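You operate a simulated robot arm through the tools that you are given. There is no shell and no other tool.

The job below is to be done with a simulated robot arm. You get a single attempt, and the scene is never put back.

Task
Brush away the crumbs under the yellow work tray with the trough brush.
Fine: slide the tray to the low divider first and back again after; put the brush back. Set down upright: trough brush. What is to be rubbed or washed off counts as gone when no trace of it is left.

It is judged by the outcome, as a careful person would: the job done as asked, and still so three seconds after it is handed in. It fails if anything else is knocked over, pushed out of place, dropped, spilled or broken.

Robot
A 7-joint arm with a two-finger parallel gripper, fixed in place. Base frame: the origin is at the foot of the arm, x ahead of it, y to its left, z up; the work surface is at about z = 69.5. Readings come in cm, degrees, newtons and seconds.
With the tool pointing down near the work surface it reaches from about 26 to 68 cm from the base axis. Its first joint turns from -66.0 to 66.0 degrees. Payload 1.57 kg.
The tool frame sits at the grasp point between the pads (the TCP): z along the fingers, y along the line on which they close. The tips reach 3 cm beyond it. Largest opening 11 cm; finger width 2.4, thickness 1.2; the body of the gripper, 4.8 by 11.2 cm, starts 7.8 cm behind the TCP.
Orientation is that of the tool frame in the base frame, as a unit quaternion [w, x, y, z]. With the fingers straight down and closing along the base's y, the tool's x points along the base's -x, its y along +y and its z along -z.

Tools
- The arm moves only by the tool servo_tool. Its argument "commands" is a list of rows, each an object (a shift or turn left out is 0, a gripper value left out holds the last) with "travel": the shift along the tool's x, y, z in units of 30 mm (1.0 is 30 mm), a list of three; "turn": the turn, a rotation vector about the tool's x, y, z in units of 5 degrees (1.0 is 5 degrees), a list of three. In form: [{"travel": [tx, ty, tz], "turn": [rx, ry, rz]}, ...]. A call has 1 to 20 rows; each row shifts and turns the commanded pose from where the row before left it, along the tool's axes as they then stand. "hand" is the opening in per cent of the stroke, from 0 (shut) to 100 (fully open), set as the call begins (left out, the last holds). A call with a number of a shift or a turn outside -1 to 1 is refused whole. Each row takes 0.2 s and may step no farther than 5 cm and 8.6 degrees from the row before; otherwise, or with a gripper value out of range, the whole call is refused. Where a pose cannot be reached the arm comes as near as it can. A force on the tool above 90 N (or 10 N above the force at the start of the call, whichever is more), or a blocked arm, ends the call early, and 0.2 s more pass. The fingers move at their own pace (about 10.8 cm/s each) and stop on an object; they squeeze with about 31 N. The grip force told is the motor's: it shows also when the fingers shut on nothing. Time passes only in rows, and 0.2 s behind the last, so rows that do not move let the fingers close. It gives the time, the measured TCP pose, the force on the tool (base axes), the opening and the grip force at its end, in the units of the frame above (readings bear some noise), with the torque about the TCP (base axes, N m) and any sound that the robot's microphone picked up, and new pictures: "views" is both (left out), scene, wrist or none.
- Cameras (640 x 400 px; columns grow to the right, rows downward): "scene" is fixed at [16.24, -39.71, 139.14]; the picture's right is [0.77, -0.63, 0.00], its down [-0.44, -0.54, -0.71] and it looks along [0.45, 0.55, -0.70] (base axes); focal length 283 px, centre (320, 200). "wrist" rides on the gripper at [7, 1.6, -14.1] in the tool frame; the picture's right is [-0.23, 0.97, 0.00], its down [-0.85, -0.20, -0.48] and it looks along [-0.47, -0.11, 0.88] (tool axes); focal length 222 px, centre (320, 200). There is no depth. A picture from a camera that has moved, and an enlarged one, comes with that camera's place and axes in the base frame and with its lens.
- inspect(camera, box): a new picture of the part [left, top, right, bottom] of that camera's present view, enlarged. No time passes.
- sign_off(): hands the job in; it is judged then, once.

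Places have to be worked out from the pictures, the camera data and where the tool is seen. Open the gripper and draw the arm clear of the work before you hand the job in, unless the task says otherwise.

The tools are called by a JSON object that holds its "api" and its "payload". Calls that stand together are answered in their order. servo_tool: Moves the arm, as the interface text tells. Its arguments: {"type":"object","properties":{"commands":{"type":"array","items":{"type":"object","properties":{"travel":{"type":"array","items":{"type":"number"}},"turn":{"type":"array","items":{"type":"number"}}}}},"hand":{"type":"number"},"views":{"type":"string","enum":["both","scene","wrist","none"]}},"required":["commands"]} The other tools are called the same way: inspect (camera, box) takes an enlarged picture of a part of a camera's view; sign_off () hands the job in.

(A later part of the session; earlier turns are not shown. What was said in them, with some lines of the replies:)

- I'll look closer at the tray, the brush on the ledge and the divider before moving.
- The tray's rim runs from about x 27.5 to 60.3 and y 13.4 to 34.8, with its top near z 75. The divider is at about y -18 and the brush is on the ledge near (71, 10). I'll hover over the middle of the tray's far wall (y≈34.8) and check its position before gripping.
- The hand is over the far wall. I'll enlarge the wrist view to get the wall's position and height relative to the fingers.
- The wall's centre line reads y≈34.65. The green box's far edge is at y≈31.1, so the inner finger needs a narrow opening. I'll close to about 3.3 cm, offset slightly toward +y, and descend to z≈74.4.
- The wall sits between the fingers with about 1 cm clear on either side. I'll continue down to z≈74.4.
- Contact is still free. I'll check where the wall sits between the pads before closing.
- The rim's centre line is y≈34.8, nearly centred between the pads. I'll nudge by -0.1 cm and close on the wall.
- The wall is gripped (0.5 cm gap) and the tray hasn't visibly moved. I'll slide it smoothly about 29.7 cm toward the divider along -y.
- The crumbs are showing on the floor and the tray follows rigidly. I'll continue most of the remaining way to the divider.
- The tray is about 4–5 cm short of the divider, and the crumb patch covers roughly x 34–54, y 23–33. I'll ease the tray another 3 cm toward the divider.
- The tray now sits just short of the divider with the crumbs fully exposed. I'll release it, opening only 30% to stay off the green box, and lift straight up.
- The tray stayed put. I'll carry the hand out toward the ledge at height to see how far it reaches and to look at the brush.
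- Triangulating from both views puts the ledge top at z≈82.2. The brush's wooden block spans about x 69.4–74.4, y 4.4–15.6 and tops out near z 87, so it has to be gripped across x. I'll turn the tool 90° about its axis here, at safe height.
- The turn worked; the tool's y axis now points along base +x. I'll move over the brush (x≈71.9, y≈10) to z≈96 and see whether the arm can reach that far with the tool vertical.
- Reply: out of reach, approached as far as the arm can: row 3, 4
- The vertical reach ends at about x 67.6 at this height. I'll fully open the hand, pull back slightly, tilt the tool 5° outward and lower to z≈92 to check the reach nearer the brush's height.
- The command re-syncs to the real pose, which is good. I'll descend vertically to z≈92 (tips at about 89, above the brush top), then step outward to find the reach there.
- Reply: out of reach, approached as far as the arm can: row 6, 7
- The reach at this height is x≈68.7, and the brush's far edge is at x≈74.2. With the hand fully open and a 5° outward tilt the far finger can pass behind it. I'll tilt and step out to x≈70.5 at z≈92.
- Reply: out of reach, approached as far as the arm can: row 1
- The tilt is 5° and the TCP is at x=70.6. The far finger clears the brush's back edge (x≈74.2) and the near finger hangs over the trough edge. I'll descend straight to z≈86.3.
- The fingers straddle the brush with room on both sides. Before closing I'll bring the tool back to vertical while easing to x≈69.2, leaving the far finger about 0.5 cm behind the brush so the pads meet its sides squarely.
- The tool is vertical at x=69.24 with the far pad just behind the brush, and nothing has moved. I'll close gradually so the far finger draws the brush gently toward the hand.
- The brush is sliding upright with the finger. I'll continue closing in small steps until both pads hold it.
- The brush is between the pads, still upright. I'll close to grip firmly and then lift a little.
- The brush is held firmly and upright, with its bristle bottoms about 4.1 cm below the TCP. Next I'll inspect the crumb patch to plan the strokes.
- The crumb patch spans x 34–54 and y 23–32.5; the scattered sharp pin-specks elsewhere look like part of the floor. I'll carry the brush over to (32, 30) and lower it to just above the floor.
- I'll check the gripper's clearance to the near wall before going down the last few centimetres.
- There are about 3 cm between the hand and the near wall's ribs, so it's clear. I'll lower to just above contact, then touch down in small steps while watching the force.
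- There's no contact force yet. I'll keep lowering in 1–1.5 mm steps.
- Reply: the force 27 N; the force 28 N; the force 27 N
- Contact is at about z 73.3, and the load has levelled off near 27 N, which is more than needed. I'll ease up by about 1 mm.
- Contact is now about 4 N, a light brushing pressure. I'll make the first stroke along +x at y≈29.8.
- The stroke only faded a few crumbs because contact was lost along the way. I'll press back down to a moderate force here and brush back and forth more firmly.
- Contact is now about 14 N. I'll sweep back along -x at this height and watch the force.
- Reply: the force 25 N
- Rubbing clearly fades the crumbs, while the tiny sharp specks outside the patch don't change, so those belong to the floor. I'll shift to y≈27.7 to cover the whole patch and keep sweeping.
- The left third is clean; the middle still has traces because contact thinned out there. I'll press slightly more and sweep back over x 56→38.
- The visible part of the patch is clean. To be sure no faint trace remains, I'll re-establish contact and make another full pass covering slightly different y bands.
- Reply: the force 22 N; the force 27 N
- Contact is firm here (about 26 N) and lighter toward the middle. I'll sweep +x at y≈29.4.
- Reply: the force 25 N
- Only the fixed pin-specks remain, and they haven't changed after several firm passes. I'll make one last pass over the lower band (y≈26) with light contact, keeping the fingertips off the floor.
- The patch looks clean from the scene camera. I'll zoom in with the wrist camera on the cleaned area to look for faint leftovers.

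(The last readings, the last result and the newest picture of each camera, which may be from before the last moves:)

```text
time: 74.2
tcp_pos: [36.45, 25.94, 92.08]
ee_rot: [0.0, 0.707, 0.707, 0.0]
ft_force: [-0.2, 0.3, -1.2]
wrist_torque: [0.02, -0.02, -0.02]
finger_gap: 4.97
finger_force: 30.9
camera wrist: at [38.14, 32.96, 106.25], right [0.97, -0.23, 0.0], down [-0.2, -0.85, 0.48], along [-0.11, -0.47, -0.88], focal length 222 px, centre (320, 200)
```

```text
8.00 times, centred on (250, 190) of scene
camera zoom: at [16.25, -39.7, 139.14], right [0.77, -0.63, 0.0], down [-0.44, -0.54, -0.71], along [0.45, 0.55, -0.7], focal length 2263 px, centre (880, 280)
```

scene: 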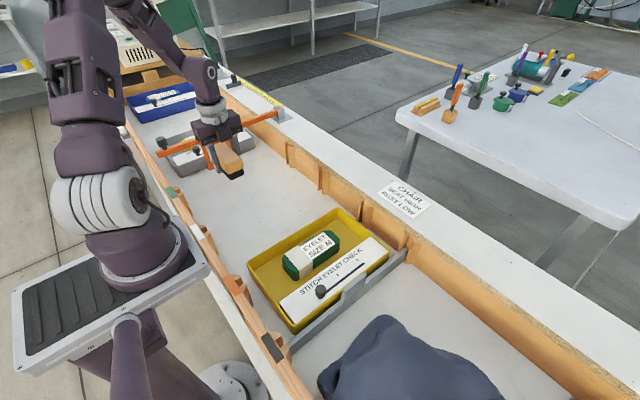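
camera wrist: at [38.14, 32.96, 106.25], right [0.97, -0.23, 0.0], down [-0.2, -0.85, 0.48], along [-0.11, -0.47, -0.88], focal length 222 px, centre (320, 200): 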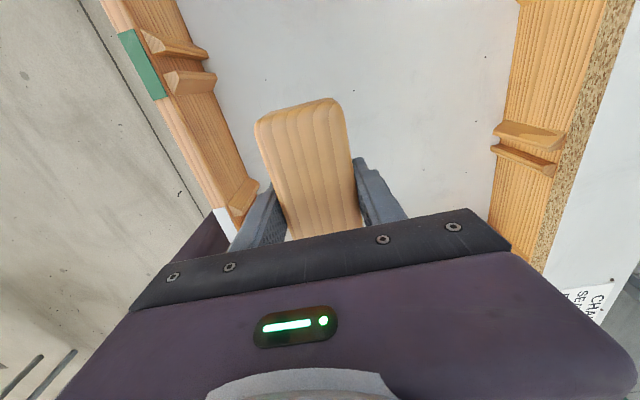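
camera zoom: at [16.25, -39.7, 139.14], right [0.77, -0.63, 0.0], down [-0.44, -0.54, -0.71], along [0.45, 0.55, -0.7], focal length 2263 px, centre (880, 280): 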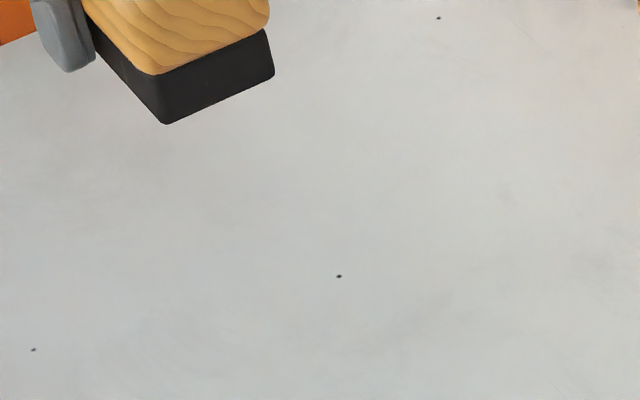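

The remaining specks look like fixed floor flecks. I'll compare the one at (39.6, 19.4) closely with the one that survived brushing.

{"api": "inspect", "payload": {"camera": "scene", "box": [244, 188, 276, 224]}}

{"api": "inspect", "payload": {"camera": "scene", "box": [285, 190, 317, 216]}}

```text
11.11 times, centred on (260, 206) of scene
camera zoom: at [16.25, -39.7, 139.14], right [0.77, -0.63, 0.0], down [-0.44, -0.54, -0.71], along [0.45, 0.55, -0.7], focal length 3143 px, centre (987, 133)
```

zoom: 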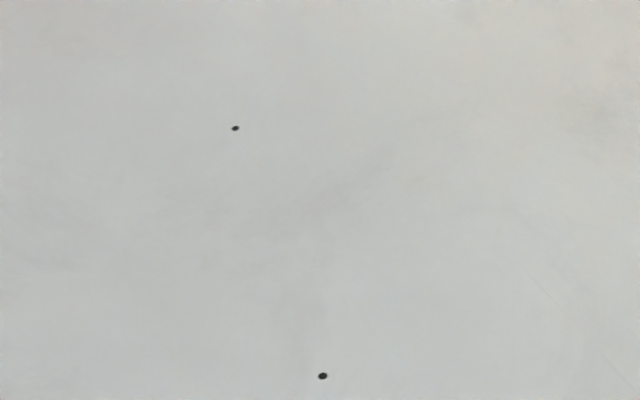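

```text
15.38 times, centred on (301, 203) of scene
camera zoom: at [16.25, -39.7, 139.14], right [0.77, -0.63, 0.0], down [-0.44, -0.54, -0.71], along [0.45, 0.55, -0.7], focal length 4352 px, centre (612, 154)
```

zoom: 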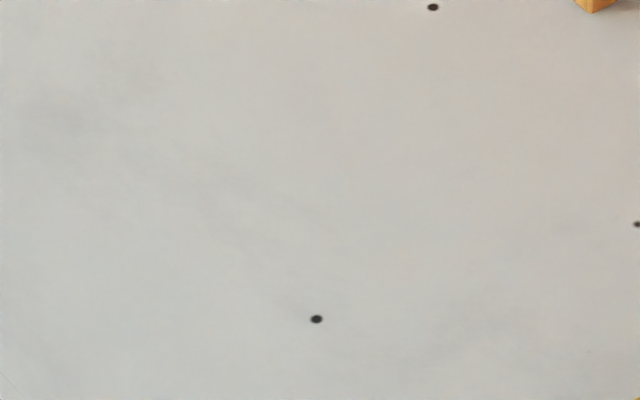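

They are identical crisp round flecks, so the floor pattern is fixed and all the crumbs are gone. I'll carry the brush back over the ledge to its y≈9.9 spot.

{"api": "servo_tool", "payload": {"commands": [{"travel": [-0.2, 0.4, -0.2]}, {"travel": [-0.446, 0.875, -0.2]}, {"travel": [-0.446, 0.875, 0]}, {"travel": [-0.446, 0.875, 0]}, {"travel": [-0.446, 0.875, 0]}, {"travel": [-0.446, 0.875, 0]}, {"travel": [-0.446, 0.875, 0]}, {"travel": [-0.446, 0.875, 0]}, {"travel": [-0.446, 0.875, 0]}, {"travel": [-0.446, 0.875, 0]}, {"travel": [-0.446, 0.875, 0]}, {"travel": [-0.446, 0.875, 0]}, {"travel": [-0.24, 0.475, 0]}, {"travel": [0, 0, 0.4]}, {"travel": [0, 0, 0.6]}, {"travel": [0, 0, 0.6]}, {}]}}

```text
time: 77.8
tcp_pos: [68.05, 9.91, 88.42]
ee_rot: [0.0, 0.707, 0.707, 0.0]
ft_force: [-0.5, 0.0, -2.0]
wrist_torque: [-0.03, 0.01, -0.02]
finger_gap: 4.99
finger_force: 31.0
camera wrist: at [69.59, 16.89, 102.62], right [0.97, -0.23, 0.0], down [-0.2, -0.86, 0.48], along [-0.11, -0.47, -0.88], focal length 222 px, centre (320, 200)
```

scene: 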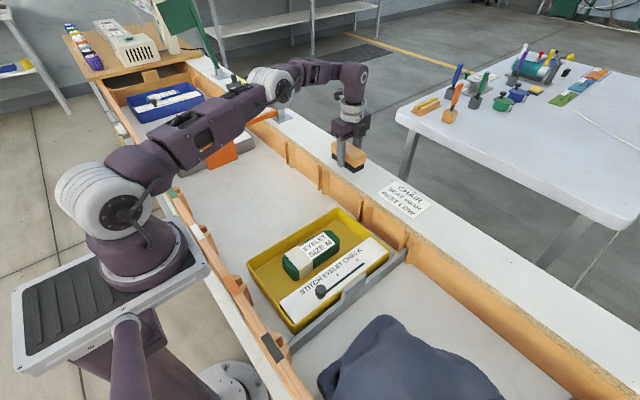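
wrist: 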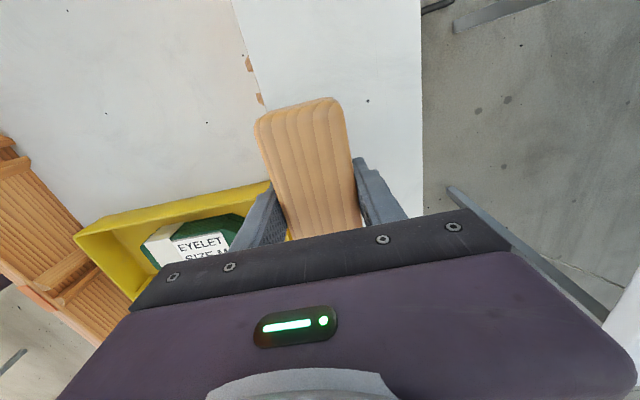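

I'll ease out to x≈69.2 and lower until the bristles touch the ledge.

{"api": "servo_tool", "payload": {"commands": [{"travel": [0, 0.2, 0.3]}, {"travel": [0, 0.18, 0.3]}, {"travel": [0, 0, 0.15]}, {}], "views": "none"}}

{"api": "inspect", "payload": {"camera": "scene", "box": [310, 100, 440, 200]}}

```text
time: 78.8
tcp_pos: [68.24, 9.7, 86.08]
ee_rot: [-0.006, 0.709, 0.705, -0.012]
ft_force: [-0.2, 0.1, -0.7]
wrist_torque: [0.01, -0.04, -0.01]
finger_gap: 4.95
finger_force: 31.3
out of reach, approached as far as the arm can: row 2, 3
```

```text
4.00 times, centred on (375, 150) of scene
camera zoom: at [16.25, -39.7, 139.14], right [0.77, -0.63, 0.0], down [-0.44, -0.54, -0.71], along [0.45, 0.55, -0.7], focal length 1132 px, centre (100, 400)
```

zoom: 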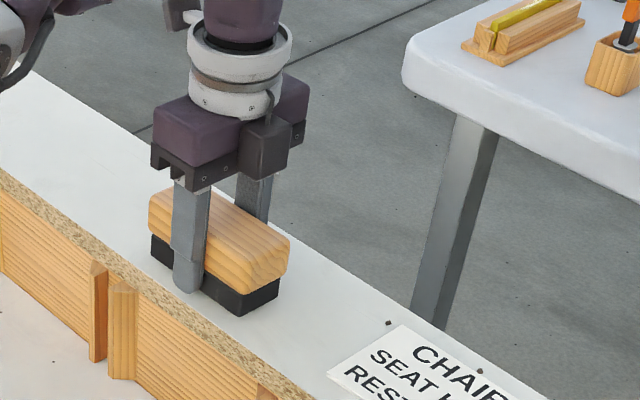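

The arm is at its reach limit at x≈68.2 with a slight orientation error. I'll back off slightly to recover a true vertical before setting down.

{"api": "servo_tool", "payload": {"commands": [{"travel": [0, -0.08, 0]}, {}], "views": "none"}}

```text
time: 79.4
tcp_pos: [68.75, 9.83, 86.23]
ee_rot: [-0.001, 0.707, 0.707, 0.0]
ft_force: [-0.1, -0.5, -1.1]
wrist_torque: [0.02, -0.01, -0.03]
finger_gap: 4.95
finger_force: 30.4
```

The tool is vertical again at (68.75, 9.83, 86.23). I'll lower in roughly 1 mm steps until contact.

{"api": "servo_tool", "payload": {"commands": [{"travel": [0, 0, 0.04]}, {}], "views": "none"}}

{"api": "servo_tool", "payload": {"commands": [{"travel": [0, 0, 0.04]}, {}], "views": "none"}}

{"api": "servo_tool", "payload": {"commands": [{"travel": [0, 0, 0.03]}, {}], "views": "none"}}

```text
time: 80.0
tcp_pos: [68.79, 9.94, 86.16]
ee_rot: [0.0, 0.708, 0.706, 0.0]
ft_force: [0.8, -0.1, -0.8]
wrist_torque: [0.0, 0.02, -0.03]
finger_gap: 4.95
finger_force: 31.6
```

```text
time: 80.6
tcp_pos: [68.9, 9.9, 85.93]
ee_rot: [0.0, 0.707, 0.707, 0.0]
ft_force: [0.0, 0.6, -1.4]
wrist_torque: [0.01, 0.0, 0.02]
finger_gap: 4.97
finger_force: 31.1
```

```text
time: 81.2
tcp_pos: [68.9, 9.99, 85.84]
ee_rot: [0.001, 0.707, 0.707, 0.0]
ft_force: [0.0, -0.1, -1.7]
wrist_torque: [0.01, -0.01, 0.01]
finger_gap: 4.95
finger_force: 30.8
```

{"api": "servo_tool", "payload": {"commands": [{"travel": [0, 0, 0.03]}, {}], "views": "none"}}

{"api": "inspect", "payload": {"camera": "scene", "box": [320, 120, 400, 180]}}

```text
time: 81.8
tcp_pos: [68.89, 9.94, 85.83]
ee_rot: [-0.001, 0.708, 0.707, 0.0]
ft_force: [-0.1, -0.1, -0.9]
wrist_torque: [0.02, 0.03, 0.0]
finger_gap: 4.99
finger_force: 30.8
```

```text
6.67 times, centred on (360, 150) of scene
camera zoom: at [16.25, -39.7, 139.14], right [0.77, -0.63, 0.0], down [-0.44, -0.54, -0.71], along [0.45, 0.55, -0.7], focal length 1886 px, centre (53, 533)
```

zoom: 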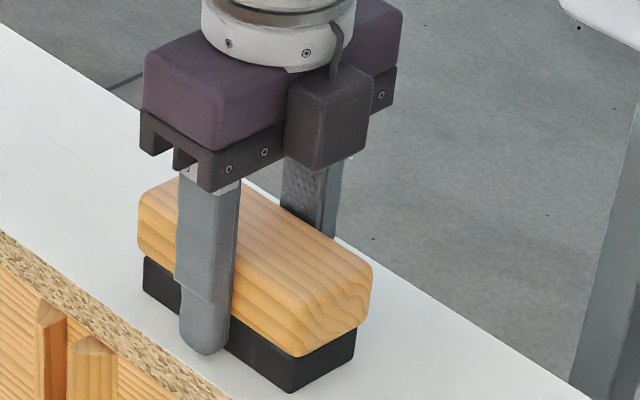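

There's still no contact force. I'll keep lowering.

{"api": "servo_tool", "payload": {"commands": [{"travel": [0, 0, 0.03]}, {}], "views": "none"}}

{"api": "servo_tool", "payload": {"commands": [{"travel": [0, 0, 0.03]}, {}], "views": "none"}}

```text
time: 82.4
tcp_pos: [68.86, 9.9, 85.66]
ee_rot: [0.001, 0.707, 0.707, 0.0]
ft_force: [-3.3, 2.1, 10.5]
wrist_torque: [0.2, 0.2, 0.06]
finger_gap: 4.96
finger_force: 31.3
```

```text
time: 83.0
tcp_pos: [68.83, 9.89, 85.78]
ee_rot: [0.001, 0.707, 0.707, 0.001]
ft_force: [-6.6, 2.7, 25.4]
wrist_torque: [-0.09, 0.24, 0.08]
finger_gap: 4.97
finger_force: 30.9
```

Contact made. I'll back off slightly to relieve the load, then open the fingers gently.

{"api": "servo_tool", "payload": {"commands": [{"travel": [0, 0, -0.03]}, {}], "views": "none"}}

{"api": "servo_tool", "payload": {"commands": [{}, {}], "hand": 58, "views": "both"}}

{"api": "inspect", "payload": {"camera": "scene", "box": [320, 120, 400, 180]}}

```text
time: 83.6
tcp_pos: [68.94, 9.86, 85.8]
ee_rot: [0.001, 0.707, 0.707, 0.001]
ft_force: [0.4, 3.3, 18.3]
wrist_torque: [0.08, -0.08, 0.01]
finger_gap: 4.98
finger_force: 31.1
```

```text
time: 84.2
tcp_pos: [68.96, 9.76, 85.6]
ee_rot: [-0.001, 0.707, 0.707, 0.0]
ft_force: [0.9, 0.6, -0.2]
wrist_torque: [0.0, 0.0, 0.01]
finger_gap: 6.37
finger_force: 0.0
camera wrist: at [70.52, 16.86, 99.87], right [0.97, -0.23, 0.0], down [-0.2, -0.85, 0.48], along [-0.11, -0.47, -0.88], focal length 222 px, centre (320, 200)
```

scene: 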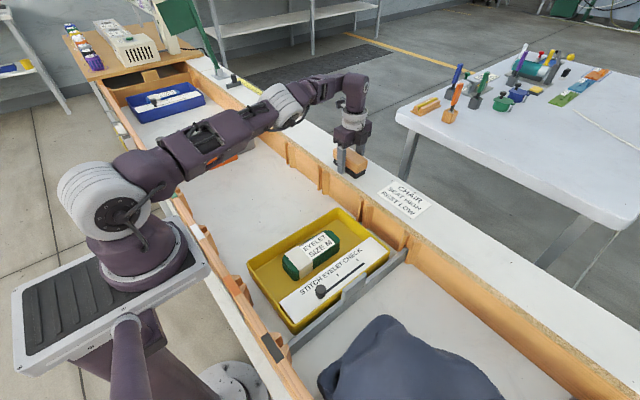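
wrist: 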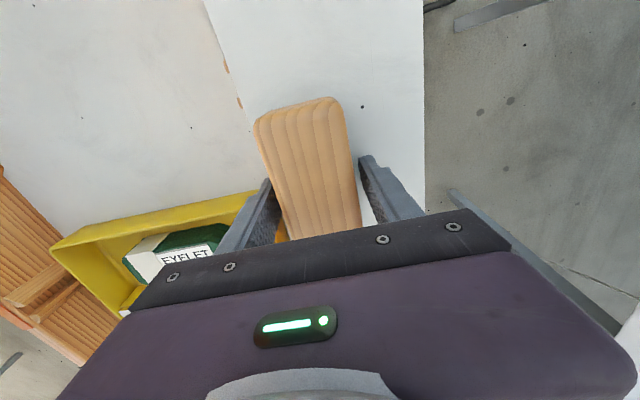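

```text
6.67 times, centred on (360, 150) of scene
camera zoom: at [16.24, -39.71, 139.14], right [0.77, -0.63, 0.0], down [-0.44, -0.54, -0.71], along [0.45, 0.55, -0.7], focal length 1886 px, centre (53, 533)
```

zoom: 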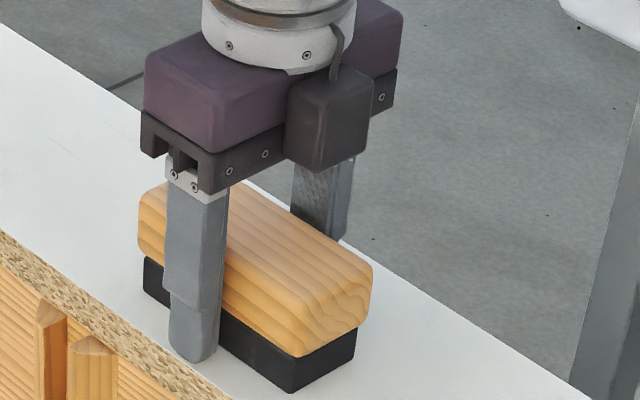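

The brush stands upright on the ledge at about x 68.9 after release. I'll lift clear and back off, then turn the tool back 90° for the two-finger push and for the tray.

{"api": "servo_tool", "payload": {"commands": [{"travel": [0, 0, -0.3]}, {"travel": [0, 0, -0.6]}, {"travel": [0, 0, -0.9]}, {"travel": [0, -0.5, -0.9]}, {"travel": [0, -0.8, -0.8]}, {"travel": [0, -0.9, -0.3]}, {}], "hand": 70, "views": "none"}}

{"api": "servo_tool", "payload": {"commands": [{"turn": [0, 0, -1]}, {"turn": [0, 0, -1]}, {"turn": [0, 0, -1]}, {"turn": [0, 0, -1]}, {"turn": [0, 0, -1]}, {"turn": [0, 0, -1]}, {"turn": [0, 0, -1]}, {"turn": [0, 0, -1]}, {"turn": [0, 0, -1]}, {"turn": [0, 0, -1]}, {"turn": [0, 0, -1]}, {"turn": [0, 0, -1]}, {"turn": [0, 0, -1]}, {"turn": [0, 0, -1]}, {"turn": [0, 0, -1]}, {"turn": [0, 0, -1]}, {"turn": [0, 0, -1]}, {"turn": [0, 0, -1]}, {}], "views": "both"}}

{"api": "inspect", "payload": {"camera": "scene", "box": [310, 120, 440, 220]}}

```text
time: 85.8
tcp_pos: [62.33, 9.92, 97.1]
ee_rot: [0.0, 0.707, 0.707, 0.001]
ft_force: [0.3, -0.3, 0.2]
wrist_torque: [0.0, 0.0, 0.0]
finger_gap: 7.67
finger_force: 0.1
```

```text
time: 89.8
tcp_pos: [62.37, 9.83, 97.09]
ee_rot: [0.0, 0.001, 1.0, 0.0]
ft_force: [0.4, -0.5, -0.1]
wrist_torque: [0.02, -0.03, 0.01]
finger_gap: 7.68
finger_force: 0.1
camera wrist: at [55.32, 11.54, 111.29], right [0.23, 0.97, 0.0], down [0.86, -0.2, 0.48], along [0.47, -0.11, -0.88], focal length 222 px, centre (320, 200)
```

scene: 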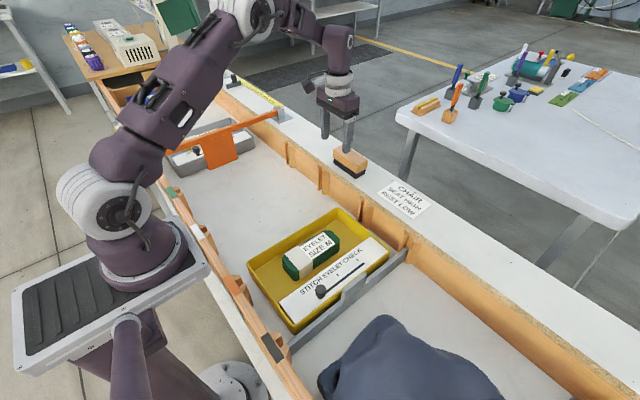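
wrist: 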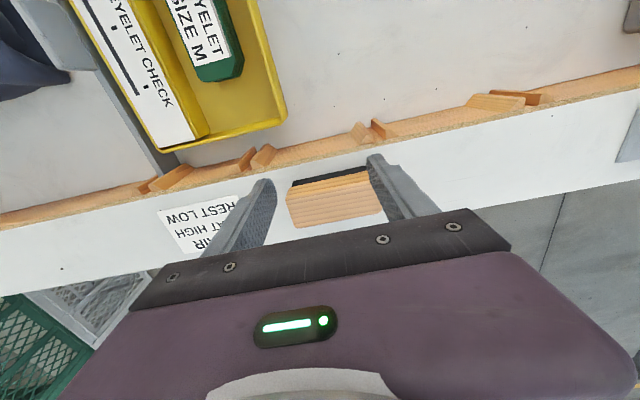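

```text
4.00 times, centred on (375, 170) of scene
camera zoom: at [16.24, -39.71, 139.14], right [0.77, -0.63, 0.0], down [-0.44, -0.54, -0.71], along [0.45, 0.55, -0.7], focal length 1132 px, centre (100, 320)
```

zoom: 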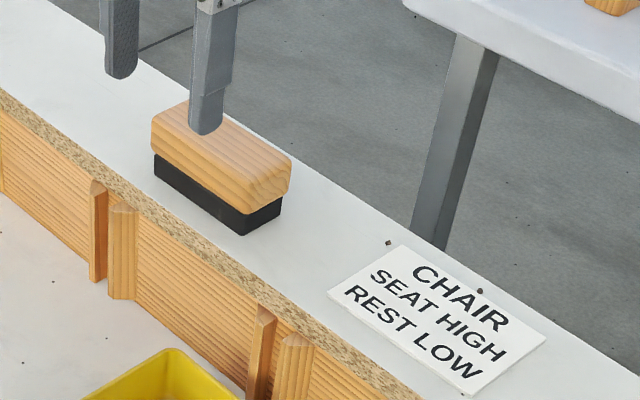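

The brush is about 2.7 cm nearer the trough than it was originally. I'll lower the two spread fingers on the trough side of it, tips about 1 cm above the ledge, to push it squarely back.

{"api": "servo_tool", "payload": {"commands": [{"travel": [-0.1, 0.03, 0.5]}, {"travel": [-0.1, 0.03, 0.7]}, {"travel": [-0.1, 0, 0.7]}, {"travel": [0, 0, 0.7]}, {"travel": [0, 0, 0.6]}, {"travel": [0, 0, 0.43]}, {}], "hand": 70}}

{"api": "inspect", "payload": {"camera": "scene", "box": [310, 120, 440, 220]}}

{"api": "inspect", "payload": {"camera": "wrist", "box": [200, 60, 440, 250]}}

```text
time: 91.4
tcp_pos: [63.28, 10.02, 86.21]
ee_rot: [0.0, 0.001, 1.0, 0.0]
ft_force: [0.6, -0.4, 0.8]
wrist_torque: [-0.03, 0.02, -0.01]
finger_gap: 7.7
finger_force: 0.1
camera wrist: at [56.2, 11.7, 100.32], right [0.23, 0.97, 0.0], down [0.86, -0.2, 0.48], along [0.47, -0.11, -0.88], focal length 222 px, centre (320, 200)
```

scene: 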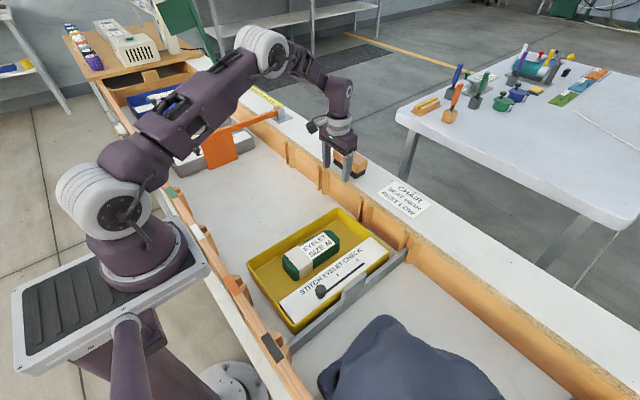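
wrist: 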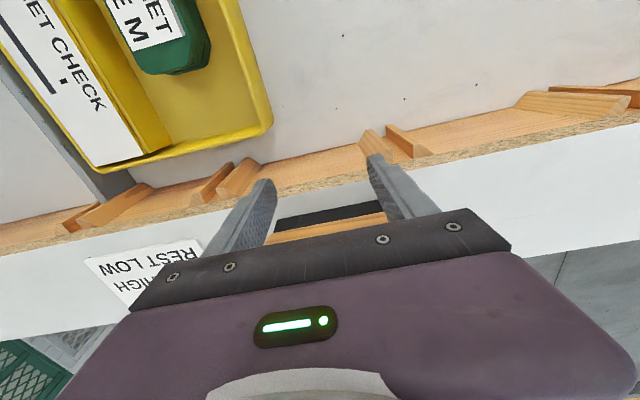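

```text
4.00 times, centred on (375, 170) of scene
camera zoom: at [16.24, -39.71, 139.14], right [0.77, -0.63, 0.0], down [-0.44, -0.54, -0.71], along [0.45, 0.55, -0.7], focal length 1132 px, centre (100, 320)
```

zoom: 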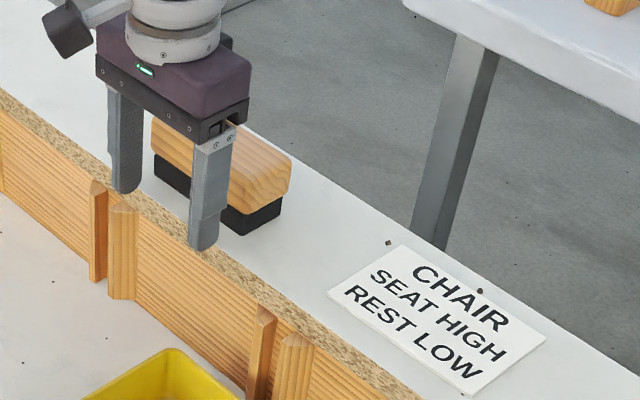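

```text
2.11 times, centred on (320, 155) of wrist
camera zoom: at [56.2, 11.7, 100.32], right [0.23, 0.97, 0.0], down [0.86, -0.2, 0.48], along [0.47, -0.11, -0.88], focal length 468 px, centre (320, 295)
```

zoom: 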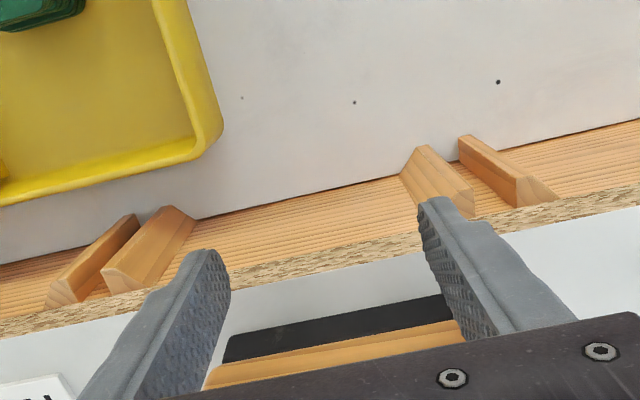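

Both fingers are on the trough side of the brush, above the ledge. I'll push slowly outward, first 3 cm and then check.

{"api": "servo_tool", "payload": {"commands": [{"travel": [-0.15, 0, 0]}, {"travel": [-0.2, 0, 0]}, {"travel": [-0.15, 0, 0]}, {"travel": [-0.15, 0, 0]}, {"travel": [-0.15, 0, 0]}, {"travel": [-0.15, 0, 0]}, {}], "views": "none"}}

{"api": "inspect", "payload": {"camera": "scene", "box": [310, 120, 440, 220]}}

```text
time: 93.0
tcp_pos: [66.08, 10.12, 86.09]
ee_rot: [-0.001, 0.001, 1.0, 0.0]
ft_force: [-0.4, 0.3, 0.0]
wrist_torque: [0.01, -0.01, -0.02]
finger_gap: 7.7
finger_force: 0.0
```

```text
4.00 times, centred on (375, 170) of scene
camera zoom: at [16.24, -39.71, 139.14], right [0.77, -0.63, 0.0], down [-0.44, -0.54, -0.71], along [0.45, 0.55, -0.7], focal length 1132 px, centre (100, 320)
```

zoom: 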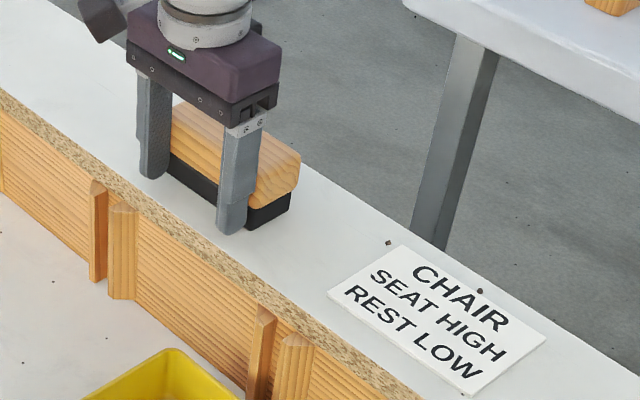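

The brush slides upright with the push. Comparing with the original picture, about 1.7 cm remains.

{"api": "servo_tool", "payload": {"commands": [{"travel": [-0.15, 0, 0]}, {"travel": [-0.15, 0, 0]}, {"travel": [-0.15, 0, 0]}, {"travel": [-0.1, 0, 0]}, {}], "views": "none"}}

{"api": "inspect", "payload": {"camera": "scene", "box": [310, 120, 440, 220]}}

```text
time: 94.2
tcp_pos: [67.76, 10.07, 86.07]
ee_rot: [0.0, 0.0, 1.0, 0.0]
ft_force: [0.2, -0.1, 1.2]
wrist_torque: [-0.02, -0.04, 0.0]
finger_gap: 7.71
finger_force: 0.0
```

```text
4.00 times, centred on (375, 170) of scene
camera zoom: at [16.24, -39.71, 139.14], right [0.77, -0.63, 0.0], down [-0.44, -0.54, -0.71], along [0.45, 0.55, -0.7], focal length 1132 px, centre (100, 320)
```

zoom: 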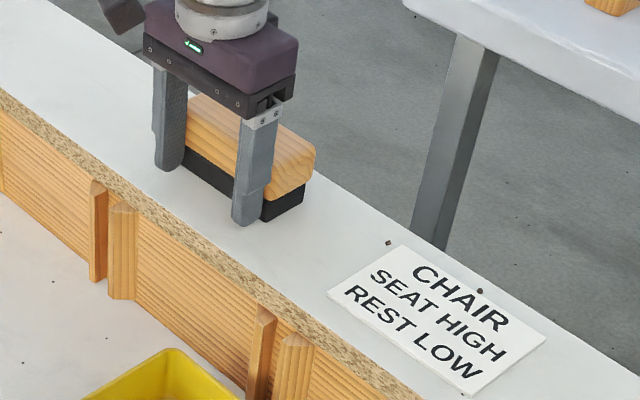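

The brush is within about 2 mm of its original spot. I'll nudge it 1.5 mm more, back the fingers off, and lift clear.

{"api": "servo_tool", "payload": {"commands": [{"travel": [-0.05, 0, 0]}, {}, {"travel": [0.3, 0, 0]}, {"travel": [0.5, 0, 0]}, {"travel": [0.4, 0, -0.3]}, {"travel": [0.4, 0, -0.7]}, {"travel": [0.5, 0, -0.9]}, {"travel": [0.5, 0, -0.9]}, {"travel": [0.5, 0, -0.9]}, {}]}}

{"api": "inspect", "payload": {"camera": "scene", "box": [310, 120, 440, 220]}}

{"api": "inspect", "payload": {"camera": "scene", "box": [220, 170, 440, 370]}}

```text
time: 96.4
tcp_pos: [58.59, 10.09, 97.31]
ee_rot: [0.0, 0.0, 1.0, 0.0]
ft_force: [-0.3, 0.3, 0.8]
wrist_torque: [-0.01, 0.0, 0.01]
finger_gap: 7.7
finger_force: 0.1
camera wrist: at [51.59, 11.7, 111.5], right [0.23, 0.97, 0.0], down [0.85, -0.2, 0.48], along [0.47, -0.11, -0.88], focal length 222 px, centre (320, 200)
```

scene: 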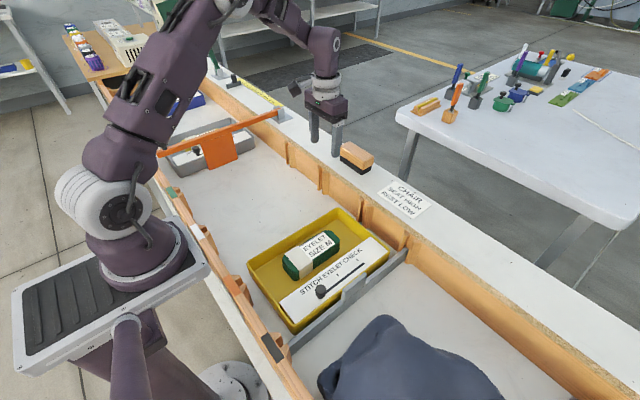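
wrist: 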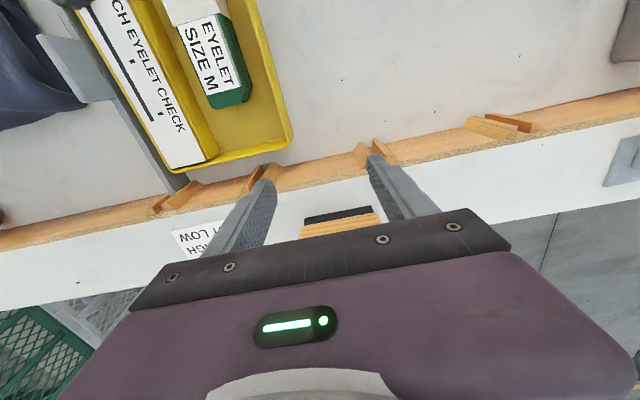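

```text
4.00 times, centred on (375, 170) of scene
camera zoom: at [16.24, -39.71, 139.14], right [0.77, -0.63, 0.0], down [-0.44, -0.54, -0.71], along [0.45, 0.55, -0.7], focal length 1132 px, centre (100, 320)
```

zoom: 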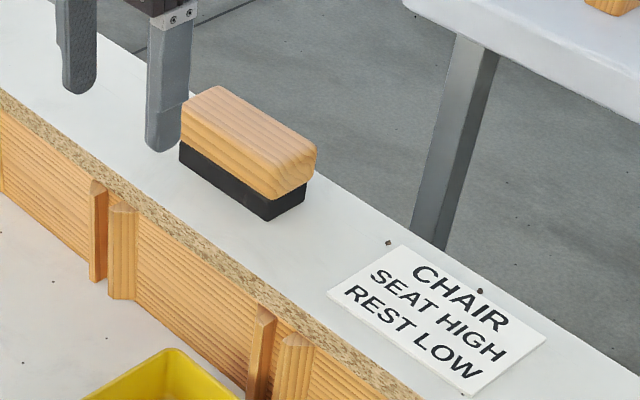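

```text
2.00 times, centred on (330, 270) of scene
camera zoom: at [16.24, -39.71, 139.14], right [0.77, -0.63, 0.0], down [-0.44, -0.54, -0.71], along [0.45, 0.55, -0.7], focal length 566 px, centre (300, 60)
```

zoom: 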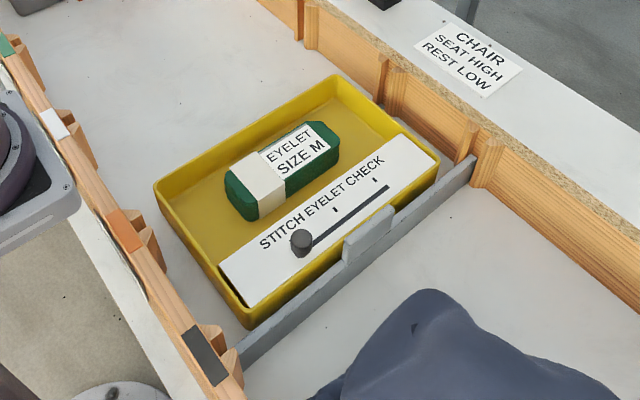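

The brush is back exactly where it started, upright. Next I'll return over the tray's far wall (x≈44, y≈4.9) with the narrow opening and lower to just above it.

{"api": "servo_tool", "payload": {"commands": [{"travel": [0.813, -0.288, 0]}, {"travel": [0.813, -0.288, 0]}, {"travel": [0.813, -0.288, 0]}, {"travel": [0.813, -0.288, 0]}, {"travel": [0.813, -0.288, 0]}, {"travel": [0.813, -0.288, 0]}, {"travel": [0, 0, 0.8]}, {"travel": [0, 0, 0.9]}, {"travel": [0, 0, 0.9]}, {"travel": [0, 0, 0.9]}, {"travel": [0, 0, 0.9]}, {"travel": [0, 0, 0.7]}, {"travel": [0, 0, 0.6]}, {}], "hand": 30}}

{"api": "inspect", "payload": {"camera": "wrist", "box": [220, 100, 420, 250]}}

```text
time: 99.4
tcp_pos: [43.85, 4.87, 80.18]
ee_rot: [0.0, 0.0, 1.0, -0.001]
ft_force: [-0.5, 0.2, 0.2]
wrist_torque: [0.02, -0.03, 0.01]
finger_gap: 3.3
finger_force: 0.2
camera wrist: at [36.89, 6.52, 94.38], right [0.23, 0.97, 0.0], down [0.86, -0.2, 0.48], along [0.47, -0.11, -0.88], focal length 222 px, centre (320, 200)
```

scene: 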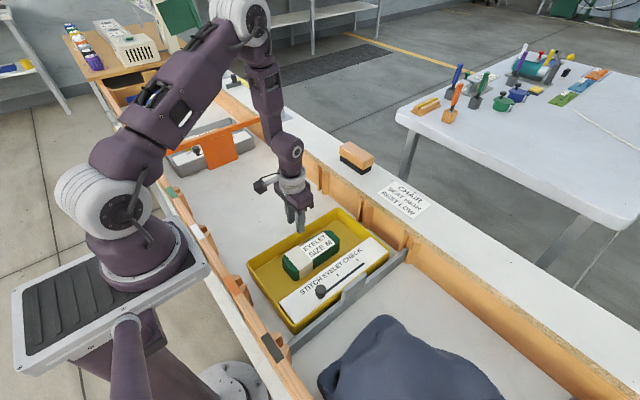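
wrist: 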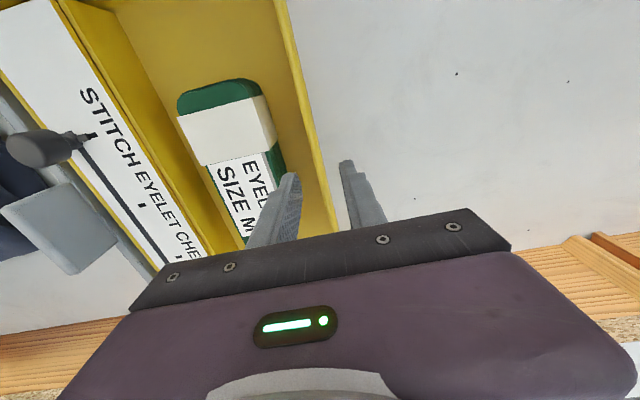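

```text
2.67 times, centred on (320, 175) of wrist
camera zoom: at [36.89, 6.52, 94.38], right [0.23, 0.97, 0.0], down [0.86, -0.2, 0.48], along [0.47, -0.11, -0.88], focal length 592 px, centre (320, 267)
```

zoom: 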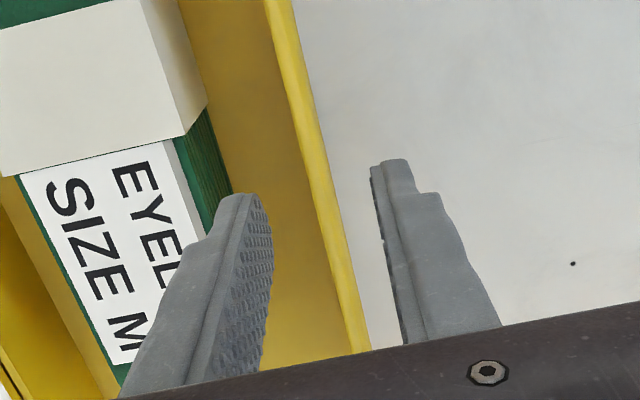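

The wall is again between the fingers, with the inner finger clear of the green box. I'll descend to z≈74.4.

{"api": "servo_tool", "payload": {"commands": [{"travel": [0, 0.03, 0.4]}, {"travel": [0, 0, 0.5]}, {"travel": [0, 0, 0.5]}, {"travel": [0, 0, 0.51]}, {}]}}

{"api": "inspect", "payload": {"camera": "wrist", "box": [250, 130, 390, 240]}}

```text
time: 100.6
tcp_pos: [43.88, 4.9, 74.38]
ee_rot: [0.0, 0.0, 1.0, 0.0]
ft_force: [-1.2, -0.3, 0.1]
wrist_torque: [-0.04, 0.01, 0.0]
finger_gap: 3.31
finger_force: 0.0
camera wrist: at [36.94, 6.63, 88.66], right [0.23, 0.97, 0.0], down [0.85, -0.2, 0.48], along [0.47, -0.11, -0.88], focal length 222 px, centre (320, 200)
```

scene: 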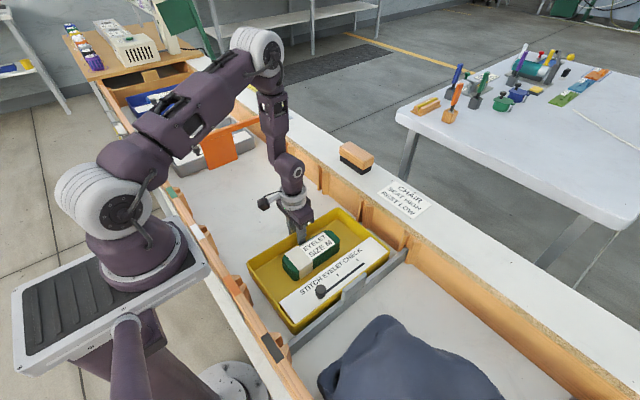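
wrist: 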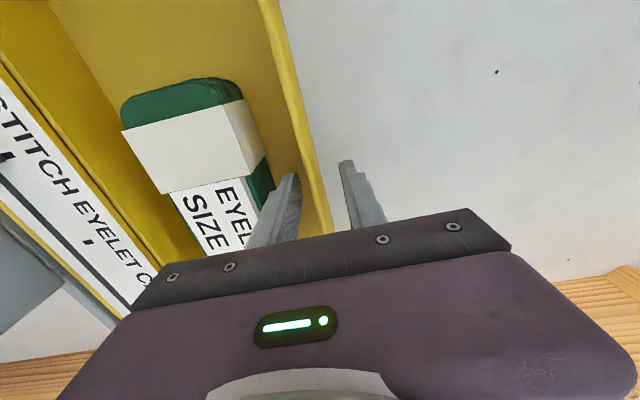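

```text
3.64 times, centred on (320, 185) of wrist
camera zoom: at [36.94, 6.63, 88.66], right [0.23, 0.97, 0.0], down [0.85, -0.2, 0.48], along [0.47, -0.11, -0.88], focal length 808 px, centre (320, 254)
```

zoom: 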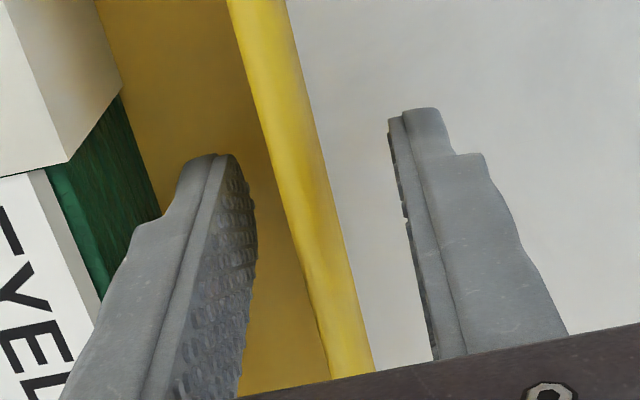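

The view is nearly identical to the first grip. I'll close on the wall.

{"api": "servo_tool", "payload": {"commands": [{}, {}, {}], "hand": 0, "views": "none"}}

{"api": "inspect", "payload": {"camera": "scene", "box": [220, 170, 440, 370]}}

```text
time: 101.4
tcp_pos: [43.92, 4.98, 74.47]
ee_rot: [0.0, -0.001, 1.0, 0.001]
ft_force: [-0.9, -2.2, 0.2]
wrist_torque: [-0.03, -0.26, -0.11]
finger_gap: 0.51
finger_force: 25.2
```

```text
2.00 times, centred on (330, 270) of scene
camera zoom: at [16.25, -39.71, 139.14], right [0.77, -0.63, 0.0], down [-0.44, -0.54, -0.71], along [0.45, 0.55, -0.7], focal length 566 px, centre (300, 60)
```

zoom: 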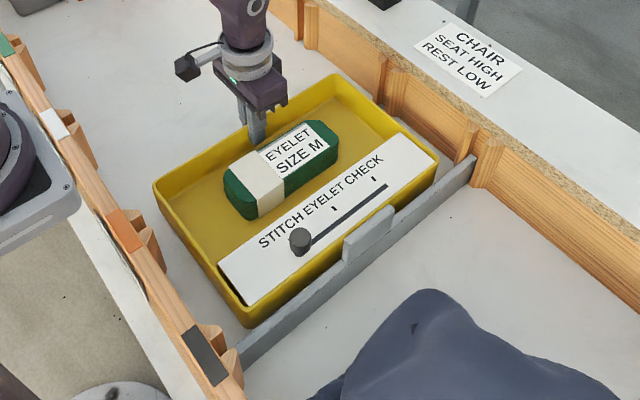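

The wall is gripped again. I'll slide the tray smoothly back along +y, stopping about 1 cm short of its original place.

{"api": "servo_tool", "payload": {"commands": [{"travel": [0, 0.15, 0]}, {"travel": [0, 0.3, 0]}, {"travel": [0, 0.45, 0]}, {"travel": [0, 0.55, 0]}, {"travel": [0, 0.55, 0]}, {"travel": [0, 0.55, 0]}, {"travel": [0, 0.55, 0]}, {"travel": [0, 0.55, 0]}, {"travel": [0, 0.55, 0]}, {"travel": [0, 0.55, 0]}, {"travel": [0, 0.55, 0]}, {"travel": [0, 0.55, 0]}, {"travel": [0, 0.55, 0]}, {"travel": [0, 0.55, 0]}, {"travel": [0, 0.55, 0]}, {"travel": [0, 0.55, 0]}, {"travel": [0, 0.55, 0]}, {"travel": [0, 0.55, 0]}, {"travel": [0, 0.35, 0]}, {"travel": [0, 0.15, 0]}]}}

{"api": "inspect", "payload": {"camera": "scene", "box": [195, 160, 335, 260]}}

```text
time: 105.6
tcp_pos: [43.78, 33.94, 74.46]
ee_rot: [0.0, 0.0, 1.0, -0.001]
ft_force: [0.8, -8.6, 17.7]
wrist_torque: [0.02, 0.05, 0.12]
finger_gap: 0.49
finger_force: 25.5
camera wrist: at [36.96, 35.57, 88.66], right [0.23, 0.97, 0.0], down [0.85, -0.2, 0.48], along [0.47, -0.11, -0.88], focal length 222 px, centre (320, 200)
```

scene: 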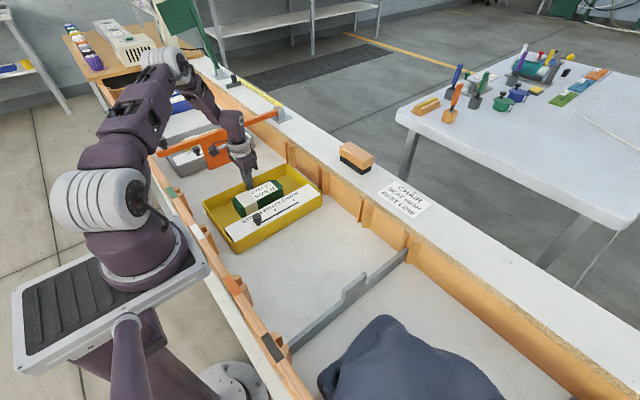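
wrist: 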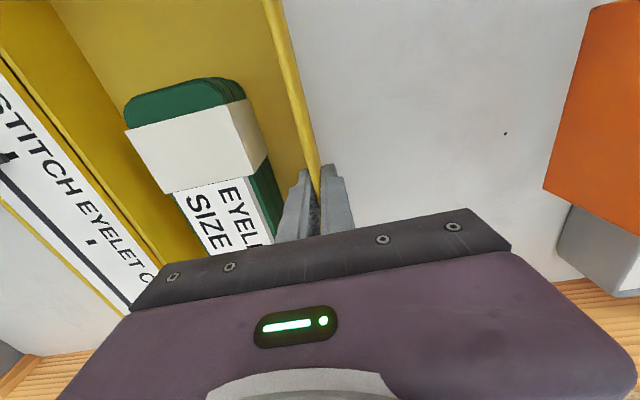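

```text
4.00 times, centred on (265, 210) of scene
camera zoom: at [16.22, -39.74, 139.13], right [0.77, -0.63, 0.0], down [-0.44, -0.54, -0.71], along [0.45, 0.55, -0.7], focal length 1132 px, centre (540, 160)
```

zoom: 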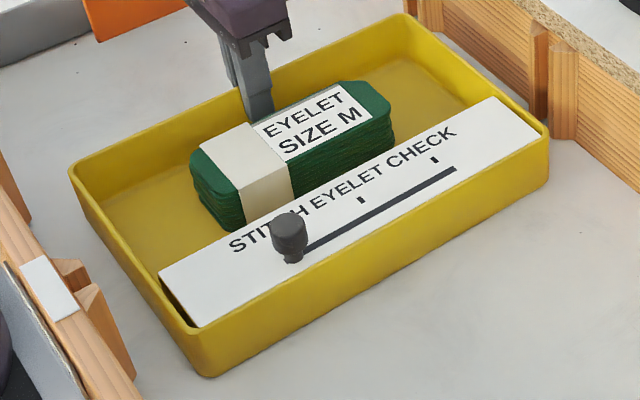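

The tray needs about 1.0 cm more to match the reference picture. I'll finish the slide.

{"api": "servo_tool", "payload": {"commands": [{"travel": [0, 0.12, 0]}, {"travel": [0, 0.12, 0]}, {"travel": [0, 0.1, 0]}, {}], "views": "none"}}

{"api": "inspect", "payload": {"camera": "scene", "box": [195, 160, 335, 260]}}

```text
time: 106.6
tcp_pos: [43.78, 34.98, 74.47]
ee_rot: [0.0, -0.001, 1.0, 0.0]
ft_force: [-0.6, -6.2, 9.7]
wrist_torque: [-0.01, -0.39, -0.04]
finger_gap: 0.49
finger_force: 24.9
```

```text
4.00 times, centred on (265, 210) of scene
camera zoom: at [16.23, -39.73, 139.13], right [0.77, -0.63, 0.0], down [-0.44, -0.54, -0.71], along [0.45, 0.55, -0.7], focal length 1132 px, centre (540, 160)
```

zoom: 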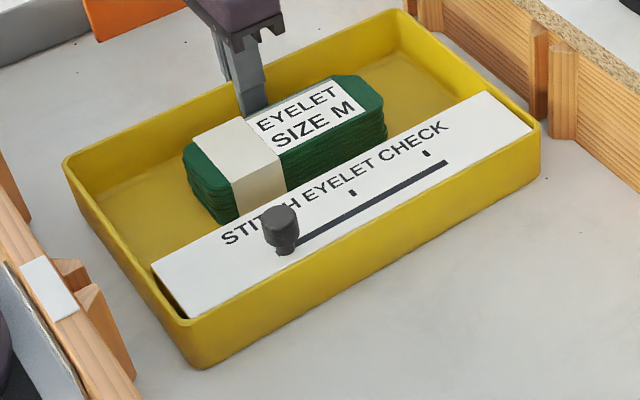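

The tray matches its original picture. I'll open the fingers to 30% and lift straight up, clear of the work.

{"api": "servo_tool", "payload": {"commands": [{}, {}, {"travel": [0, 0, -0.2]}, {"travel": [0, 0, -0.4]}, {"travel": [0, 0, -0.7]}, {"travel": [0, 0, -0.9]}, {"travel": [0, 0, -0.9]}, {"travel": [0, 0, -0.9]}, {"travel": [0, 0, -0.9]}, {"travel": [0, 0, -0.9]}, {"travel": [0, 0, -0.9]}, {"travel": [0, 0, -0.9]}, {"travel": [0, 0, -0.9]}, {"travel": [0, 0, -0.9]}, {}], "hand": 30}}

{"api": "inspect", "payload": {"camera": "scene", "box": [195, 160, 335, 260]}}

{"api": "inspect", "payload": {"camera": "scene", "box": [310, 120, 440, 220]}}

```text
time: 109.8
tcp_pos: [43.89, 34.96, 102.71]
ee_rot: [0.0, 0.0, 1.0, 0.001]
ft_force: [0.3, 0.2, -0.5]
wrist_torque: [0.02, -0.04, -0.01]
finger_gap: 3.32
finger_force: 0.0
camera wrist: at [36.93, 36.67, 116.87], right [0.23, 0.97, 0.0], down [0.86, -0.2, 0.48], along [0.47, -0.11, -0.88], focal length 222 px, centre (320, 200)
```

scene: 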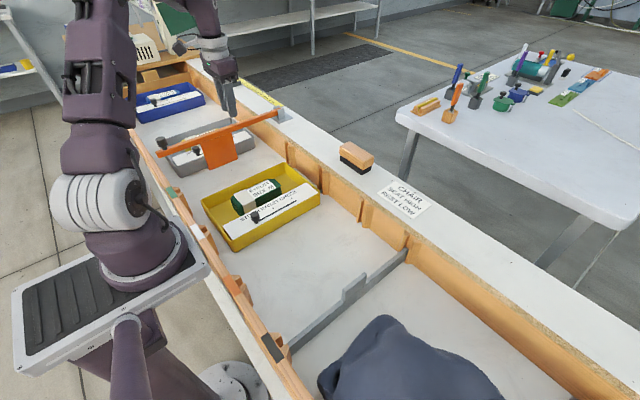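
wrist: 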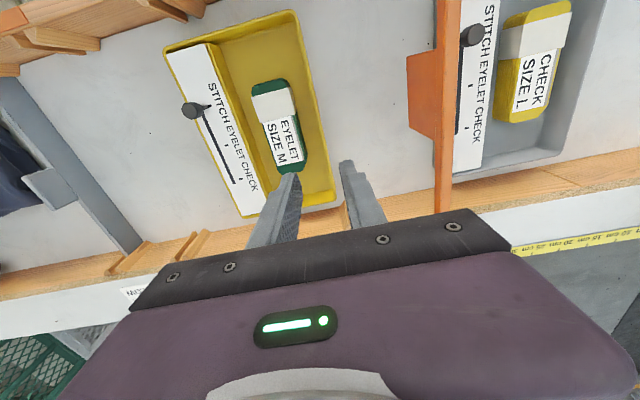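

```text
4.00 times, centred on (265, 210) of scene
camera zoom: at [16.24, -39.71, 139.14], right [0.77, -0.63, 0.0], down [-0.44, -0.54, -0.71], along [0.45, 0.55, -0.7], focal length 1132 px, centre (540, 160)
```

zoom: 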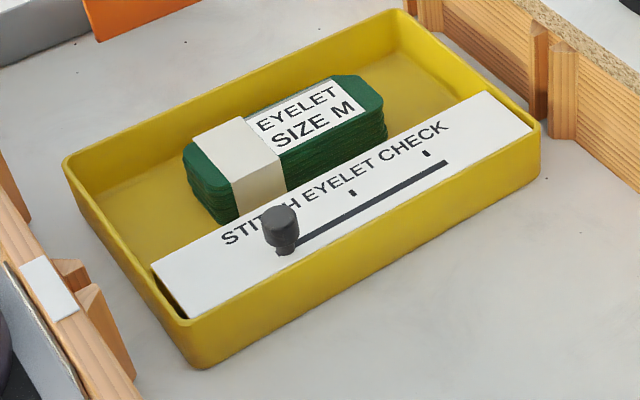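

```text
4.00 times, centred on (375, 170) of scene
camera zoom: at [16.24, -39.71, 139.14], right [0.77, -0.63, 0.0], down [-0.44, -0.54, -0.71], along [0.45, 0.55, -0.7], focal length 1132 px, centre (100, 320)
```

zoom: 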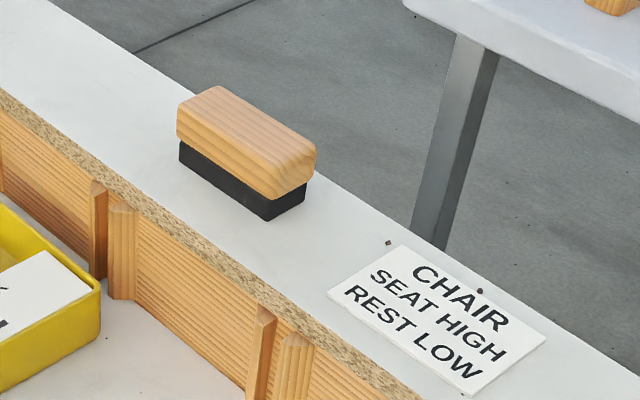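

Tray and brush both match their starting pictures, and the orange gate and other trays are undisturbed. I'll open the hand fully and move back to the start pose before handing in.

{"api": "servo_tool", "payload": {"commands": [{"travel": [0.1, -0.5, -0.1]}, {"travel": [0.2, -0.9, -0.12]}, {"travel": [0.2, -0.9, -0.12]}, {"travel": [0.2, -0.9, -0.12]}, {"travel": [0.2, -0.9, -0.12]}, {"travel": [0.2, -0.9, -0.12]}, {"travel": [0.2, -0.9, -0.12]}, {"travel": [0.2, -0.9, -0.12]}, {"travel": [0, -0.8, -0.1]}, {}, {}], "hand": 100}}

{"api": "inspect", "payload": {"camera": "scene", "box": [100, 60, 340, 260]}}

```text
time: 112.2
tcp_pos: [39.5, 12.14, 105.72]
ee_rot: [0.0, 0.0, 1.0, -0.001]
ft_force: [0.6, 0.5, 0.6]
wrist_torque: [0.01, 0.02, -0.03]
finger_gap: 11.0
finger_force: 0.0
camera wrist: at [32.47, 13.79, 119.99], right [0.23, 0.97, 0.0], down [0.86, -0.2, 0.48], along [0.47, -0.11, -0.88], focal length 222 px, centre (320, 200)
```

scene: 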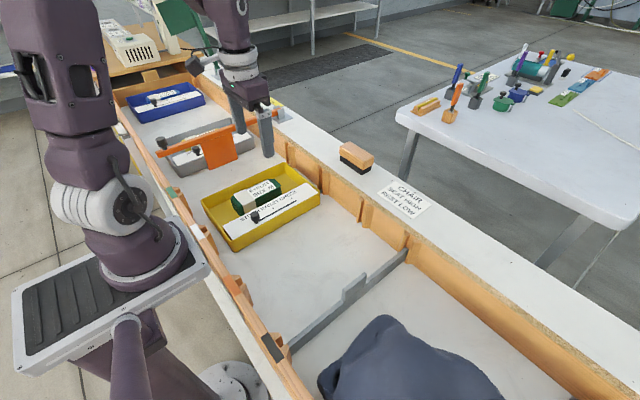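
wrist: 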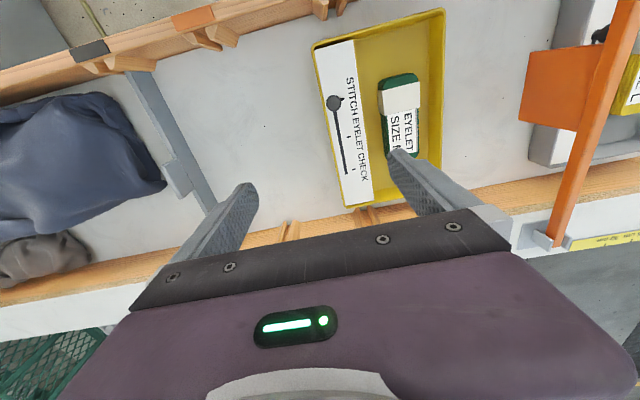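

```text
2.00 times, centred on (220, 160) of scene
camera zoom: at [16.24, -39.71, 139.14], right [0.77, -0.63, 0.0], down [-0.44, -0.54, -0.71], along [0.45, 0.55, -0.7], focal length 566 px, centre (520, 280)
```

zoom: 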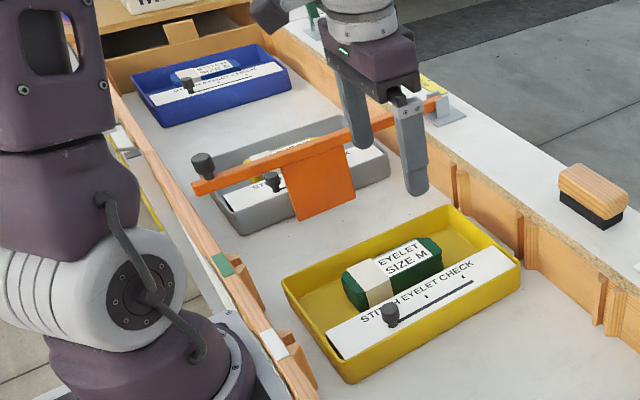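

The scene matches the starting picture: tray back in place, brush upright on the ledge, crumbs gone, hand open and clear. I'm handing the job in.

{"api": "sign_off", "payload": {}}

```text
The job is handed in.
```

The crumbs under the yellow tray are gone, and the tray and the brush are back where they started. I've handed the job in.

- **Tray:** I slid it to just short of the low divider, then slid it back. It lines up with its original position in the scene picture, with its contents undisturbed.
- **Crumbs:** It took several passes with the brush before no trace showed in either camera. A few tiny, sharp dark specks remain on the trough floor. They appear all over it, and one inside the crumb patch didn't change under firm brushing, so I took them to be marks in the floor itself.
- **Brush:** It was at the limit of the arm's reach, so I drew it a little closer to pick it up. Afterwards I set it down and pushed it back to its spot, where it stands upright to within a couple of millimetres of where it was.

Nothing else moved or was knocked over in the final pictures. The hand is open and the arm is back at its starting pose.
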